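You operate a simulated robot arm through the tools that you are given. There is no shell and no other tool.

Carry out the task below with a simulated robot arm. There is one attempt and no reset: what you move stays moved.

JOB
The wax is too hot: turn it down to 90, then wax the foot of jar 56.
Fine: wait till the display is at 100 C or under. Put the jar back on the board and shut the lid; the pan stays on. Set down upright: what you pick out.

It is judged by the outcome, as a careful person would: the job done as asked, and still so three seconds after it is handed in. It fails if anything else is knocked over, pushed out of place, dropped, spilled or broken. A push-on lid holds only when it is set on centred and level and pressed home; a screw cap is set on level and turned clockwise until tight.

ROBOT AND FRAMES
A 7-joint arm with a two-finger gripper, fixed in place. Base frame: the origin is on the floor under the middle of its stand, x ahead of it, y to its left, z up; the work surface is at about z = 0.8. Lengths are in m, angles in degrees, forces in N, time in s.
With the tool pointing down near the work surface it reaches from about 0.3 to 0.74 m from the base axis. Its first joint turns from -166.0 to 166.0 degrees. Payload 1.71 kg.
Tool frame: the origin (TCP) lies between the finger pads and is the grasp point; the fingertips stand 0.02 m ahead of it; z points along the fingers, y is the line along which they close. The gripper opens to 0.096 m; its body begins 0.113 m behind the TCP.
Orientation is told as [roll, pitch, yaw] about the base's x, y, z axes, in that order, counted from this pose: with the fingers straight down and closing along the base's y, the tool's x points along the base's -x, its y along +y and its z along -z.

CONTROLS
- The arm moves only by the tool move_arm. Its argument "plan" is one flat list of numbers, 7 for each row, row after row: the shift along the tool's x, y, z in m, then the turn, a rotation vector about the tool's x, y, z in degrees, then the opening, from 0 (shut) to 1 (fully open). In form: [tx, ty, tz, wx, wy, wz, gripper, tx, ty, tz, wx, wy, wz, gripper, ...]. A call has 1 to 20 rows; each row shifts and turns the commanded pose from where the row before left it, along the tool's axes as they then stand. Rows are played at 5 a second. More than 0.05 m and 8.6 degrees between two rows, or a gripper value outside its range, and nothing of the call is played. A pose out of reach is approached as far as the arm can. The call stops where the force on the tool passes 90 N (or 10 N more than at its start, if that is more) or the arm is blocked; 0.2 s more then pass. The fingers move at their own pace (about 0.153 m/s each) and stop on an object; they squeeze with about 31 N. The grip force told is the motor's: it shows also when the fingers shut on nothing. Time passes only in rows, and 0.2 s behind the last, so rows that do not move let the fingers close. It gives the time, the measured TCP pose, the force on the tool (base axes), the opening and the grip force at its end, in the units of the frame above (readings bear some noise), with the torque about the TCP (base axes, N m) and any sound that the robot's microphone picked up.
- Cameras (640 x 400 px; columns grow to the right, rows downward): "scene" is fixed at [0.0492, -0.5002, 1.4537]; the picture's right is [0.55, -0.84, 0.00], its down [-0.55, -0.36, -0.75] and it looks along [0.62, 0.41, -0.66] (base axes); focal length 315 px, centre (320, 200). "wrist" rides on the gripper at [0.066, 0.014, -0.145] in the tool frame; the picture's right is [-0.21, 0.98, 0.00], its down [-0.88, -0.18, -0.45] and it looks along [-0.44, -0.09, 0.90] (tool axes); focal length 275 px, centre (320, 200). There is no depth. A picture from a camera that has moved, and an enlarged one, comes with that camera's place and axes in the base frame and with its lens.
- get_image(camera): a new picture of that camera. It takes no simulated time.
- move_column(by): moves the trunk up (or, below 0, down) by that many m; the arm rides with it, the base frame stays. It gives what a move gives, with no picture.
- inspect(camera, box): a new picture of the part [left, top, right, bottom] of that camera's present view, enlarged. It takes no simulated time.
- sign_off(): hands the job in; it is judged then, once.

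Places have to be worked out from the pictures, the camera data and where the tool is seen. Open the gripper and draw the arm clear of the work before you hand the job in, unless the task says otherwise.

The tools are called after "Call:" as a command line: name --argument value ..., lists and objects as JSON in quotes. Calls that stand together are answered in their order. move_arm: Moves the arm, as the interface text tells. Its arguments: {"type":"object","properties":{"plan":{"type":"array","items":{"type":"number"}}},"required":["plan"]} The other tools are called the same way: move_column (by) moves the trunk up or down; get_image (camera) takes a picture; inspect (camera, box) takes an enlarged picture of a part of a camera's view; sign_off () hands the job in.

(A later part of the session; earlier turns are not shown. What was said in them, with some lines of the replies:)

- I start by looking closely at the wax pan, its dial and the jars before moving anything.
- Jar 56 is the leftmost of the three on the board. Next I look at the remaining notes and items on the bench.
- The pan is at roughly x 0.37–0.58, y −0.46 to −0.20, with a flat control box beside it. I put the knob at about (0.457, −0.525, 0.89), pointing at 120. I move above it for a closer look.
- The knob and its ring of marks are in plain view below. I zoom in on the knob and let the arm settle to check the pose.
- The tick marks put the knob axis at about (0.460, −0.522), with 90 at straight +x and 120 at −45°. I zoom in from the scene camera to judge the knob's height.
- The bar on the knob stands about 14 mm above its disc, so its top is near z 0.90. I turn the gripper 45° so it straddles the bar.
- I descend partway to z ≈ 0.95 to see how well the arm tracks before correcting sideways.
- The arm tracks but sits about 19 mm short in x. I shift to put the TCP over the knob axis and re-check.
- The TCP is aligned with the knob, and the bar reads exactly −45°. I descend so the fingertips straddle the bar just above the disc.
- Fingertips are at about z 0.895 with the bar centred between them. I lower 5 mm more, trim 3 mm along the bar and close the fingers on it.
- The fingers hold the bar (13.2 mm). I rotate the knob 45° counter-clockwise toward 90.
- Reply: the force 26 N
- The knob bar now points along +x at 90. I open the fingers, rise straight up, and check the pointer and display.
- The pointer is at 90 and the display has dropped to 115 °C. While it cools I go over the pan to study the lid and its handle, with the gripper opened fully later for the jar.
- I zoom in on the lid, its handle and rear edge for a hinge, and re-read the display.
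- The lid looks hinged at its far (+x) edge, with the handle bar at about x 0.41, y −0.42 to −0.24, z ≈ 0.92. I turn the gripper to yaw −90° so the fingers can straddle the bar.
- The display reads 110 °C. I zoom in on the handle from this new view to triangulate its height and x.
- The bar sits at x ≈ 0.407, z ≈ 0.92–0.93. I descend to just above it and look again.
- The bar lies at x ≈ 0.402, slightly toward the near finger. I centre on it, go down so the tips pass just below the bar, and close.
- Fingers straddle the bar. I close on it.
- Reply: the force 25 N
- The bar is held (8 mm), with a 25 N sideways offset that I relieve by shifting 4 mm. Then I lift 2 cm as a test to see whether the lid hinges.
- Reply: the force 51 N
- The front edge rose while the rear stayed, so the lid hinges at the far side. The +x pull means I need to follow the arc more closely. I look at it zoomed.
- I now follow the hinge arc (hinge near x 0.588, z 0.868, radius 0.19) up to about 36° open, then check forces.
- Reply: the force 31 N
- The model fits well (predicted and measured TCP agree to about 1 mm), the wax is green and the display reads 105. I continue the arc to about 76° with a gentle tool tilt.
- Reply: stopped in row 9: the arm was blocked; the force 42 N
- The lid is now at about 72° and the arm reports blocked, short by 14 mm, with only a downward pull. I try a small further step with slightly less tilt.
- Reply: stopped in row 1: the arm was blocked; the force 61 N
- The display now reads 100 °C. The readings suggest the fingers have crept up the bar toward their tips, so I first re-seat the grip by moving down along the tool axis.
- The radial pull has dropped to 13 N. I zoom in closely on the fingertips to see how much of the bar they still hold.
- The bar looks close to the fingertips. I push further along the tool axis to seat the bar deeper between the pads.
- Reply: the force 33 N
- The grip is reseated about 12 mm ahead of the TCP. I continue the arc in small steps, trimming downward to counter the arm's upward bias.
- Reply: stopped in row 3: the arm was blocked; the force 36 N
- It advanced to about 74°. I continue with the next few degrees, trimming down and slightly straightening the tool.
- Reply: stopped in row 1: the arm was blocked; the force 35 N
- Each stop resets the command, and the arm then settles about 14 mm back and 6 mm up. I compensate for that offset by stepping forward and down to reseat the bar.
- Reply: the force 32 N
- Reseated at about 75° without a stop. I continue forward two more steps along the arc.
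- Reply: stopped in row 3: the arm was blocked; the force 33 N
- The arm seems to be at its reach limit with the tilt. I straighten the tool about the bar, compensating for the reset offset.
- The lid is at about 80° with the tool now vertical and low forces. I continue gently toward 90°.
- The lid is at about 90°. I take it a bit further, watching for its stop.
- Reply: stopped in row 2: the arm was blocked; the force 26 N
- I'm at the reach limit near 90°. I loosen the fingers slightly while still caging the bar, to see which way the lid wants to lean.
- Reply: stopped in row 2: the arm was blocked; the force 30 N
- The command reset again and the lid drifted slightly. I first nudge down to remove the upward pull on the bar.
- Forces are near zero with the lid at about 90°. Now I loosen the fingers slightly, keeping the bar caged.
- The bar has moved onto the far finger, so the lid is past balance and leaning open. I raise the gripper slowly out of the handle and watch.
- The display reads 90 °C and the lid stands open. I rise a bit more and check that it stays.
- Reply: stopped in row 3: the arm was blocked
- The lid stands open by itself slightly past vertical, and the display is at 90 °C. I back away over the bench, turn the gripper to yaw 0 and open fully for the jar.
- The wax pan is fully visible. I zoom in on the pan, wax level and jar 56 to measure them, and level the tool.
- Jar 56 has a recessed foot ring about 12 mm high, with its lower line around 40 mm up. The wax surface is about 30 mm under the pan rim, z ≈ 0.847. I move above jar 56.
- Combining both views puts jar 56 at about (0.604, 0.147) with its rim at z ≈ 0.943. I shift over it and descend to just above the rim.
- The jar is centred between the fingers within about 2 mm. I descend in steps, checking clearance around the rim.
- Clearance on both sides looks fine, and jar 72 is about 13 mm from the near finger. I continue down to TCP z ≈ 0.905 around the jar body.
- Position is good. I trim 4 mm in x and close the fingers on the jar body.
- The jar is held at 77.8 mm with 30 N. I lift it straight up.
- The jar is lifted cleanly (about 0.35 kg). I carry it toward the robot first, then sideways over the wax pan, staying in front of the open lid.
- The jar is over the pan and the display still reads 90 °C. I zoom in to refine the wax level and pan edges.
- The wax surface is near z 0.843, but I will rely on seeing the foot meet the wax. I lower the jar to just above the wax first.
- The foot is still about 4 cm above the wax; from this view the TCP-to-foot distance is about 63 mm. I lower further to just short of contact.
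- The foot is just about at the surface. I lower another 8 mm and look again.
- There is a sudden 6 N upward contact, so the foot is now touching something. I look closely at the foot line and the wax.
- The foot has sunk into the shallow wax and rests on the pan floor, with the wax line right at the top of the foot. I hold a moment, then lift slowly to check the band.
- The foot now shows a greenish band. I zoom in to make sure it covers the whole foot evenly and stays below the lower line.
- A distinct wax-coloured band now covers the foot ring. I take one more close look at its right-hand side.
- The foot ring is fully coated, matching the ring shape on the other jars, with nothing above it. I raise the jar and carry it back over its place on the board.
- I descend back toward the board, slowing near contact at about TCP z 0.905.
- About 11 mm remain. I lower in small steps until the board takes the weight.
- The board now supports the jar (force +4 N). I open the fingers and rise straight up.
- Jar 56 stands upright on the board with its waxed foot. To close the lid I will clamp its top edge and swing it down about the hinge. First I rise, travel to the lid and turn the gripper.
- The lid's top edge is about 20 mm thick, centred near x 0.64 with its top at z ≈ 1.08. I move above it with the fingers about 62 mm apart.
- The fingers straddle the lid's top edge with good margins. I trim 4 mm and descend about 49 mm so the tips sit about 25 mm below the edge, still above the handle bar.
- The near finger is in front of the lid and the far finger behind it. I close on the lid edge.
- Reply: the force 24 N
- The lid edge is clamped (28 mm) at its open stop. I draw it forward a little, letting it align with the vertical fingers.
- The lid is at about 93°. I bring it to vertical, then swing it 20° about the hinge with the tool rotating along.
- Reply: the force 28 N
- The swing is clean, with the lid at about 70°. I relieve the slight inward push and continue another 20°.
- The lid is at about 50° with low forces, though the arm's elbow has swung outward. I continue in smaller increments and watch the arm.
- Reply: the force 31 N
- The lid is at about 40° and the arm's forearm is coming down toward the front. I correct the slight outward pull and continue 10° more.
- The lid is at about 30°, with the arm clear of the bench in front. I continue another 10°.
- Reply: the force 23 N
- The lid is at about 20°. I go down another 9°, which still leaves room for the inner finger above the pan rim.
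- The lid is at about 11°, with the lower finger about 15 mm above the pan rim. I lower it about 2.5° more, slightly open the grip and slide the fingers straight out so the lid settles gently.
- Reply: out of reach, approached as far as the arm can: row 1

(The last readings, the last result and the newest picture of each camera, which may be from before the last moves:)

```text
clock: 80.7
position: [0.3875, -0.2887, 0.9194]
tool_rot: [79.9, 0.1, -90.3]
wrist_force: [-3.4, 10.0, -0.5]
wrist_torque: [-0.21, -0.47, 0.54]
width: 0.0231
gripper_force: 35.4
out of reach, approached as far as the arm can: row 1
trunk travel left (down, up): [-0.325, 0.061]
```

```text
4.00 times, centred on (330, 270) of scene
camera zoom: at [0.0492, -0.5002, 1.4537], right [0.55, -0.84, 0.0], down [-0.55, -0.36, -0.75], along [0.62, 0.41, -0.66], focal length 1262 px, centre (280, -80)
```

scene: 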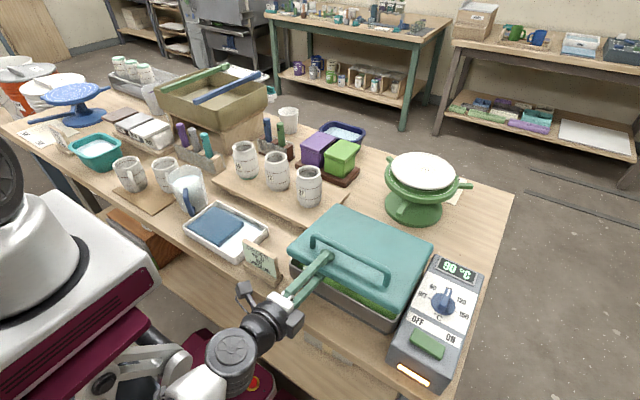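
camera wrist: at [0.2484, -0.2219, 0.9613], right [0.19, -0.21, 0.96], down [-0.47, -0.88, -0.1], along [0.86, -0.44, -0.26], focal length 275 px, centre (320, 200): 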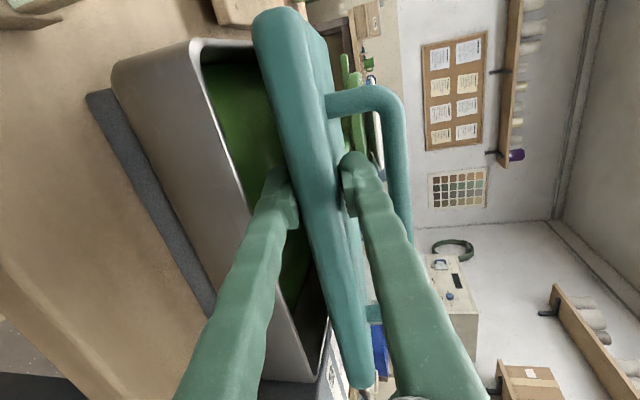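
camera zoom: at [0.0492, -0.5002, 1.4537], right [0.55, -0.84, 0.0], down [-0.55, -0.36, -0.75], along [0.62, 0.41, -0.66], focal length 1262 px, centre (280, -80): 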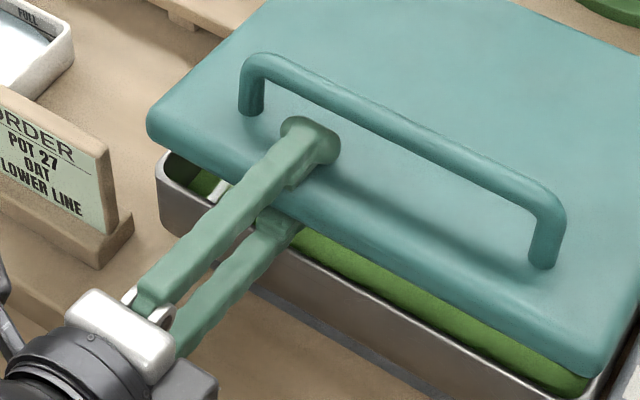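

The arm is at its limit near 10°, so I use the trunk to lower the clamped lid edge a further 10 mm.

Call:
move_column --by -0.01

Call:
inspect --camera "scene" --box '[260, 220, 400, 320]'

Call:
get_image --camera "wrist"

```text
clock: 81.2
position: [0.3857, -0.2879, 0.9102]
tool_rot: [80.2, 0.0, -90.3]
wrist_force: [5.1, 13.0, 8.7]
wrist_torque: [-0.41, -1.51, -0.6]
width: 0.0247
gripper_force: 35.1
trunk travel left (down, up): [-0.315, 0.071]
```

```text
4.00 times, centred on (330, 270) of scene
camera zoom: at [0.0492, -0.5002, 1.4537], right [0.55, -0.84, 0.0], down [-0.55, -0.36, -0.75], along [0.62, 0.41, -0.66], focal length 1262 px, centre (280, -80)
```

zoom: 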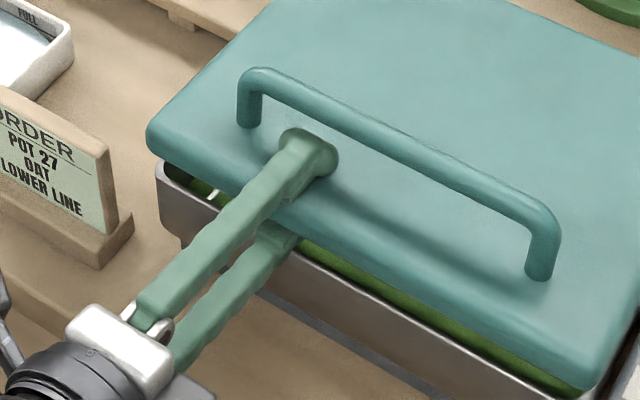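

```text
taken
camera wrist: at [0.246, -0.2217, 0.9492], right [0.17, -0.21, 0.96], down [-0.47, -0.87, -0.11], along [0.86, -0.44, -0.24], focal length 275 px, centre (320, 200)
```

wrist: 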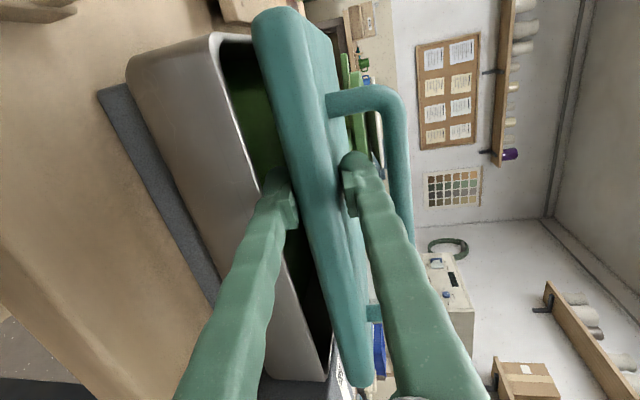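

The lid is now about 8° open. I open the grip a few millimetres and start sliding the fingers straight back.

Call:
move_arm --plan '[0, 0, 0, 0, 0, 0, 0.33, 0, 0, 0, 0, 0, 0, 0.33, 0, 0, -0.008, 0, 0, 0, 0.33, 0, 0, -0.008, 0, 0, 0, 0.33]'

Call:
inspect --camera "scene" --box '[260, 220, 400, 320]'

Call:
get_image --camera "wrist"

```text
clock: 82.2
position: [0.3808, -0.2893, 0.9103]
tool_rot: [79.7, 0.0, -90.6]
wrist_force: [46.4, -6.8, 33.5]
wrist_torque: [0.29, -1.58, -0.2]
width: 0.0252
gripper_force: 0.0
trunk travel left (down, up): [-0.315, 0.071]
```

```text
4.00 times, centred on (330, 270) of scene
camera zoom: at [0.0492, -0.5002, 1.4537], right [0.55, -0.84, 0.0], down [-0.55, -0.36, -0.75], along [0.62, 0.41, -0.66], focal length 1262 px, centre (280, -80)
```

zoom: 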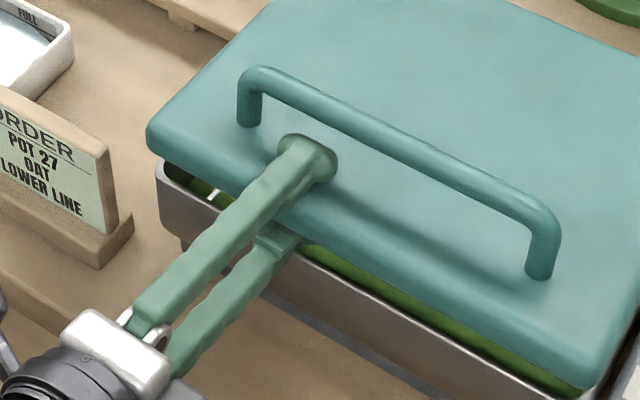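

```text
taken
camera wrist: at [0.2423, -0.2229, 0.9511], right [0.17, -0.21, 0.96], down [-0.48, -0.87, -0.1], along [0.86, -0.44, -0.25], focal length 275 px, centre (320, 200)
```

wrist: 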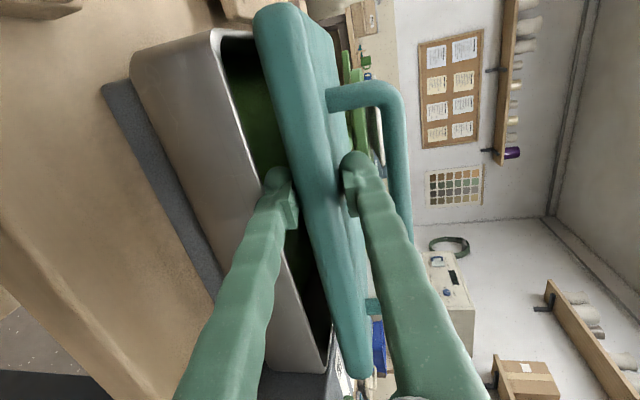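

The lower finger is pressing on the pan rim (33 N up), which blocks opening and sliding. I raise the tool by about 10 mm to free it.

Call:
move_arm --plan '[0, 0.005, 0.004, 0, 0, 0, 0.26, 0, 0.005, 0.004, 0, 0, 0, 0.26, 0, 0, 0, 0, 0, 0, 0.26]'

Call:
inspect --camera "scene" --box '[260, 220, 400, 320]'

```text
clock: 83.0
position: [0.3823, -0.2904, 0.9173]
tool_rot: [79.7, 0.2, -90.6]
wrist_force: [-0.6, -1.3, -1.2]
wrist_torque: [-0.07, -0.02, -0.01]
width: 0.0261
gripper_force: 0.9
trunk travel left (down, up): [-0.315, 0.071]
```

```text
4.00 times, centred on (330, 270) of scene
camera zoom: at [0.0492, -0.5002, 1.4537], right [0.55, -0.84, 0.0], down [-0.55, -0.36, -0.75], along [0.62, 0.41, -0.66], focal length 1262 px, centre (280, -80)
```

zoom: 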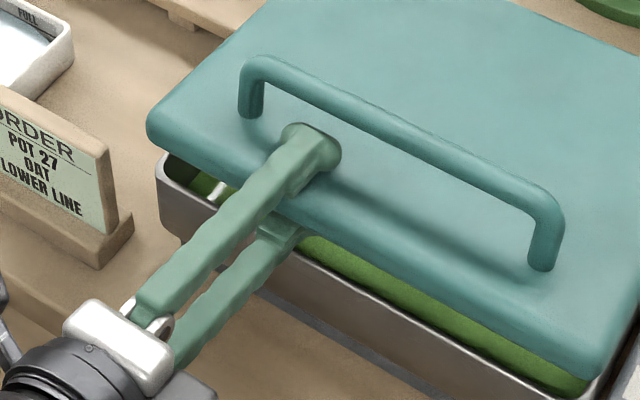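

Forces are near zero now and the lid rests on the lower finger. I slide the fingers straight back along the tool axis.

Call:
move_arm --plan '[0, 0, -0.008, 0, 0, 0, 0.29, 0, 0, -0.008, 0, 0, 0, 0.29, 0, 0, 0, 0, 0, 0, 0.29]'

Call:
inspect --camera "scene" --box '[260, 220, 400, 320]'

```text
clock: 83.8
position: [0.366, -0.2901, 0.9219]
tool_rot: [79.9, 0.1, -90.4]
wrist_force: [-0.1, -0.2, -1.3]
wrist_torque: [-0.01, 0.02, 0.0]
width: 0.0295
gripper_force: 0.9
trunk travel left (down, up): [-0.315, 0.071]
```

```text
4.00 times, centred on (330, 270) of scene
camera zoom: at [0.0492, -0.5002, 1.4537], right [0.55, -0.84, 0.0], down [-0.55, -0.36, -0.75], along [0.62, 0.41, -0.66], focal length 1262 px, centre (280, -80)
```

zoom: 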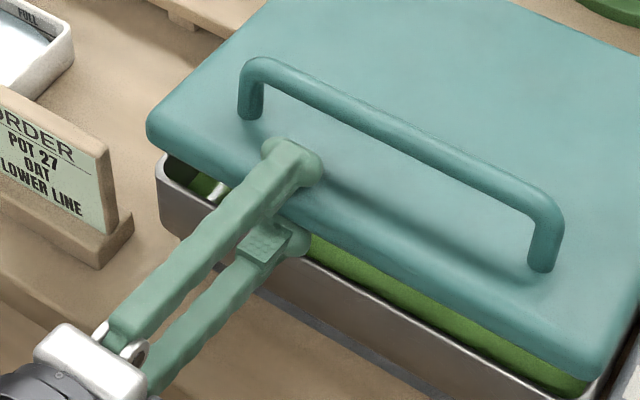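

The fingers are sliding out with the lid resting on the lower fingertip. I lower about 7 mm so the remaining drop is small, then withdraw the rest.

Call:
move_arm --plan '[0, -0.004, 0, 0, 0, 0, 0.29, 0, -0.003, 0, 0, 0, 0, 0.29, 0, 0, -0.006, 0, 0, 0, 0.29, 0, 0, -0.006, 0, 0, 0, 0.29, 0, 0, -0.006, 0, 0, 0, 0.29, 0, 0, 0, 0, 0, 0, 0.29]'

Call:
inspect --camera "scene" --box '[260, 220, 400, 320]'

Call:
get_image --camera "wrist"

```text
clock: 85.2
position: [0.348, -0.2896, 0.919]
tool_rot: [79.9, 0.0, -90.5]
wrist_force: [-0.1, -0.8, -0.3]
wrist_torque: [-0.03, -0.01, -0.02]
width: 0.0276
gripper_force: 0.1
trunk travel left (down, up): [-0.315, 0.071]
```

```text
4.00 times, centred on (330, 270) of scene
camera zoom: at [0.0492, -0.5002, 1.4537], right [0.55, -0.84, 0.0], down [-0.55, -0.36, -0.75], along [0.62, 0.41, -0.66], focal length 1262 px, centre (280, -80)
```

zoom: 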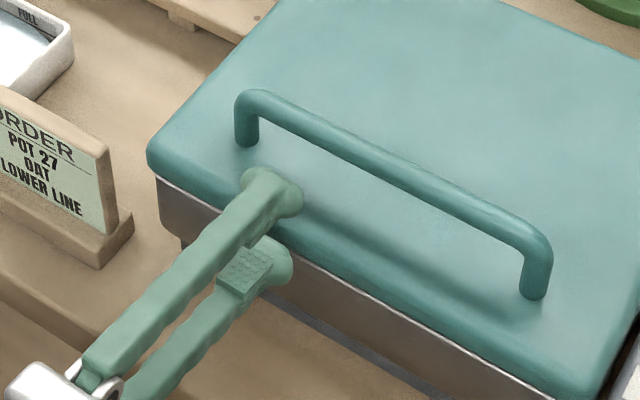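

```text
taken
camera wrist: at [0.2083, -0.2238, 0.9587], right [0.17, -0.21, 0.96], down [-0.48, -0.87, -0.1], along [0.86, -0.44, -0.25], focal length 275 px, centre (320, 200)
```

wrist: 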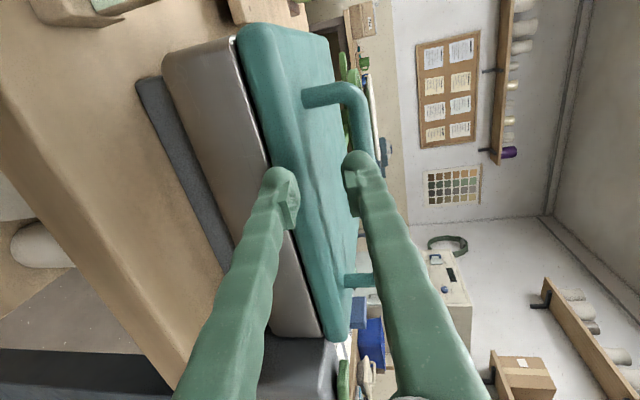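

The lid has settled shut. I withdraw the fingers further back, clear of the pan.

Call:
move_arm --plan '[0, 0.001, -0.01, 0, 0, 0, 0.29, 0, 0.001, -0.01, 0, 0, 0, 0.29, 0, 0.001, -0.01, 0, 0, 0, 0.29, 0, 0, 0, 0, 0, 0, 0.29]'

Call:
get_image --camera "scene"

Call:
inspect --camera "scene" --box '[260, 200, 460, 340]'

```text
clock: 86.2
position: [0.3182, -0.2893, 0.9258]
tool_rot: [79.9, 0.1, -90.5]
wrist_force: [0.3, 0.0, -0.3]
wrist_torque: [0.04, 0.0, -0.01]
width: 0.0279
gripper_force: 0.1
trunk travel left (down, up): [-0.315, 0.071]
```

```text
taken
```

scene: 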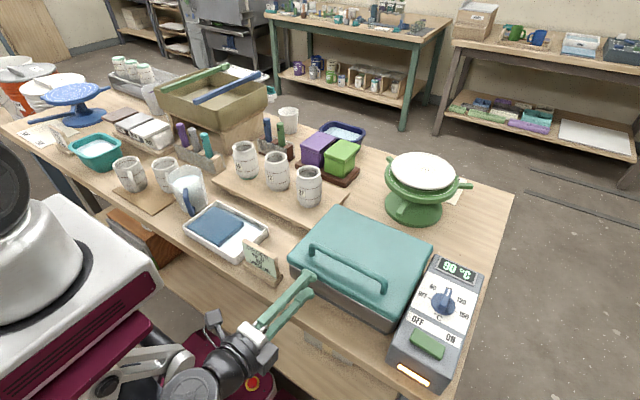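

```text
2.86 times, centred on (360, 270) of scene
camera zoom: at [0.0492, -0.5002, 1.4537], right [0.55, -0.84, 0.0], down [-0.55, -0.36, -0.75], along [0.62, 0.41, -0.66], focal length 901 px, centre (206, 0)
```

zoom: 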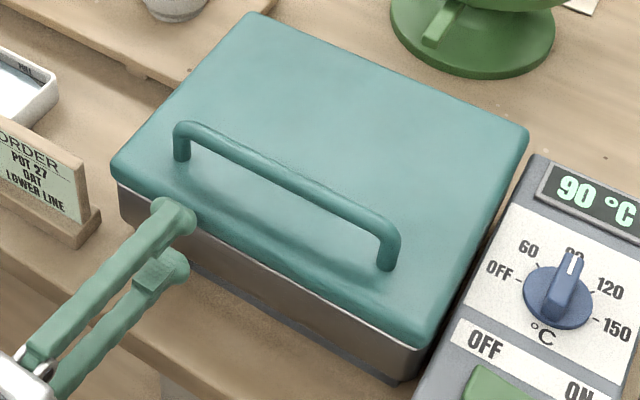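

The lid is fully shut, the display reads 90 °C, and nothing else has moved. I raise the arm clear of the pan and open the gripper.

Call:
move_arm --plan '[0, 0.03, -0.005, 0, 0, 0, 0.29, 0, 0.03, -0.005, 0, 0, 0, 0.29, 0, 0.03, -0.005, 2, 0, 0, 0.29, 0, 0.03, -0.005, 4, 0, 0, 0.5, 0, 0.03, -0.005, 5, 0, 0, 1, 0, 0.03, -0.005, 5, 0, 0, 1, 0, 0, 0, 0, 0, 0, 1]'

Call:
get_image --camera "scene"

Call:
get_image --camera "wrist"

```text
clock: 87.8
position: [0.3279, -0.2897, 1.1094]
tool_rot: [63.9, 0.1, -90.5]
wrist_force: [-0.4, 0.4, 0.8]
wrist_torque: [-0.01, -0.03, -0.02]
width: 0.096
gripper_force: 0.0
trunk travel left (down, up): [-0.315, 0.071]
```

```text
taken
```

scene: 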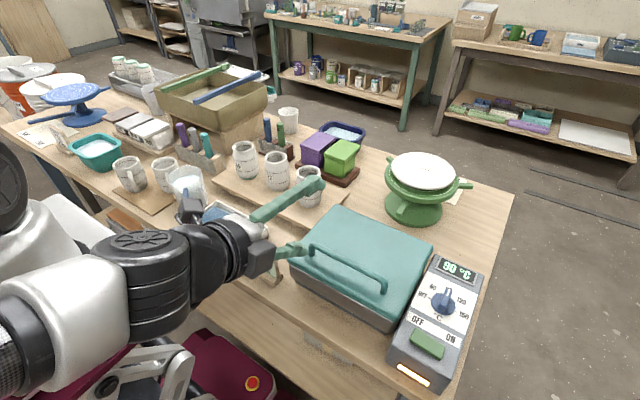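

```text
taken
camera wrist: at [0.2052, -0.2236, 1.185], right [0.43, -0.21, 0.88], down [-0.49, -0.87, 0.03], along [0.76, -0.44, -0.48], focal length 275 px, centre (320, 200)
```

wrist: 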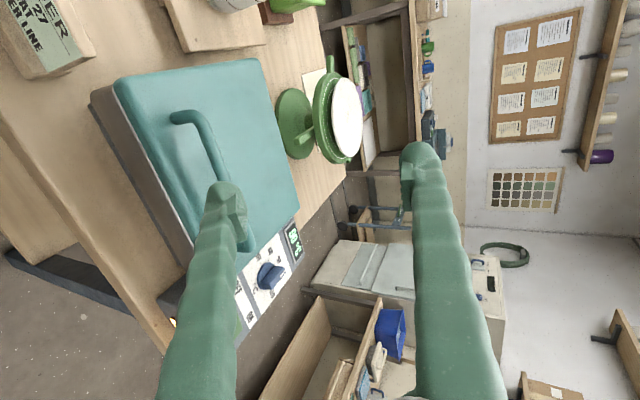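

The arm is above everything. I straighten the tool back to vertical and lift it further away, then do a final check.

Call:
move_arm --plan '[0, 0.01, 0, 6, 0, 0, 1, 0, 0.01, 0, 6, 0, 0, 1, 0, 0.01, -0.005, 6, 0, 0, 1, 0, 0.005, -0.005, 6, 0, 0, 1, 0, 0.005, -0.005, 6, 0, 0, 1, 0, 0, -0.01, 6, 0, 0, 1, 0, 0, -0.01, 6, 0, 0, 1, 0, 0, -0.01, 6, 0, 0, 1, 0, 0, -0.01, 6, 0, 0, 1, 0, 0, -0.01, 6, 0, 0, 1, 0, 0, 0, 3.9, 0, 0, 1, 0, 0, 0, 0, 0, 0, 1]'

Call:
get_image --camera "scene"

Call:
get_image --camera "wrist"

```text
clock: 90.5
position: [0.3242, -0.29, 1.196]
tool_rot: [0.0, -0.1, -90.4]
wrist_force: [0.9, -0.3, -0.2]
wrist_torque: [0.02, -0.01, -0.01]
width: 0.096
gripper_force: 0.0
trunk travel left (down, up): [-0.315, 0.071]
```

```text
taken
```

scene: 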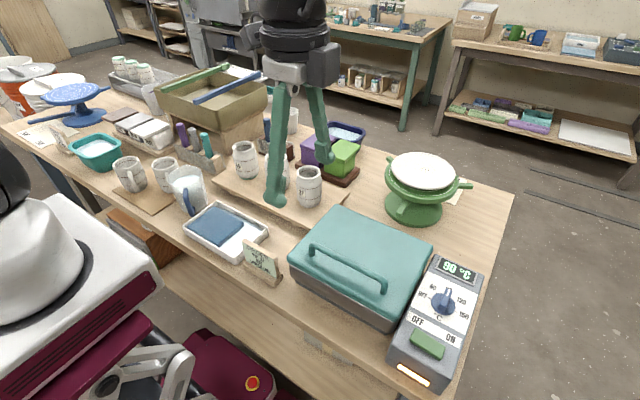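

```text
taken
camera wrist: at [0.339, -0.2246, 1.3417], right [0.98, -0.21, 0.0], down [-0.19, -0.87, 0.45], along [-0.1, -0.43, -0.9], focal length 275 px, centre (320, 200)
```

wrist: 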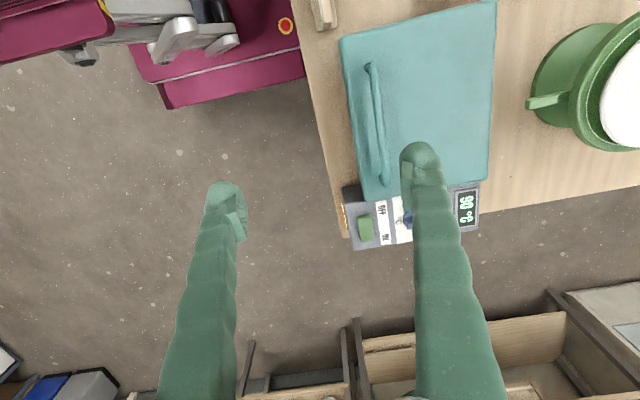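

A final close look at the lid seam, the control panel (lamp on, knob at 90) and the jars.

Call:
inspect --camera "scene" --box '[280, 230, 430, 340]'

Call:
inspect --camera "scene" --box '[380, 245, 490, 390]'

Call:
inspect --camera "scene" --box '[210, 130, 340, 220]'

```text
3.64 times, centred on (355, 285) of scene
camera zoom: at [0.0492, -0.5002, 1.4537], right [0.55, -0.84, 0.0], down [-0.55, -0.36, -0.75], along [0.62, 0.41, -0.66], focal length 1147 px, centre (193, -109)
```

zoom: 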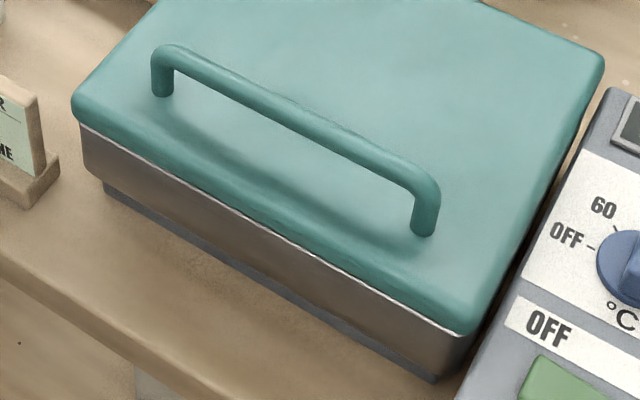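

```text
2.76 times, centred on (435, 318) of scene
camera zoom: at [0.0492, -0.5002, 1.4537], right [0.55, -0.84, 0.0], down [-0.55, -0.36, -0.75], along [0.62, 0.41, -0.66], focal length 870 px, centre (3, -124)
```

zoom: 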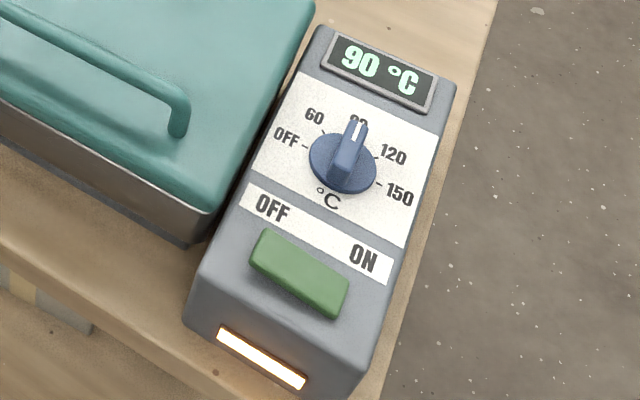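

```text
4.44 times, centred on (275, 175) of scene
camera zoom: at [0.0492, -0.5002, 1.4537], right [0.55, -0.84, 0.0], down [-0.55, -0.36, -0.75], along [0.62, 0.41, -0.66], focal length 1402 px, centre (520, 311)
```

zoom: 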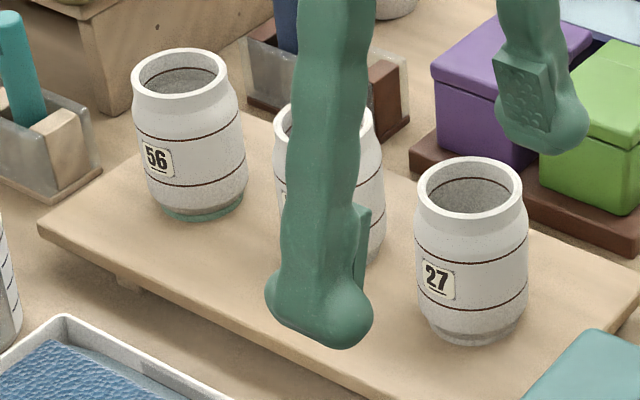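

The lid is flush and shut, and the knob and display both read 90 with the power lamp still on. Jar 56 stands upright on the board with its foot waxed, and everything else is where it was. The gripper is open and clear of the work, so I hand the job in.

Call:
sign_off

```text
The job is handed in.
```

The wax is turned down to 90 and the foot of jar 56 is waxed. I've handed the job in.

- **Temperature:** the display was already at 90 °C when I dipped the jar, so well under the 100 °C limit. The pan is still on.
- **Jar 56:** its foot ring is coated where the camera could see it, with no wax above it. It stands upright on the board, where it came from.
- **Lid:** it is shut. My fingers pressed on the pan's front rim for a moment while I was closing it, and the pan did not shift. The lid dropped the last bit on its own, roughly 2 cm.
- **Everything else:** nothing else looked moved, tipped or spilled in the final pictures. Jar 72 was partly hidden behind the gripper in the last one.

The gripper is open and the arm is clear of the work.
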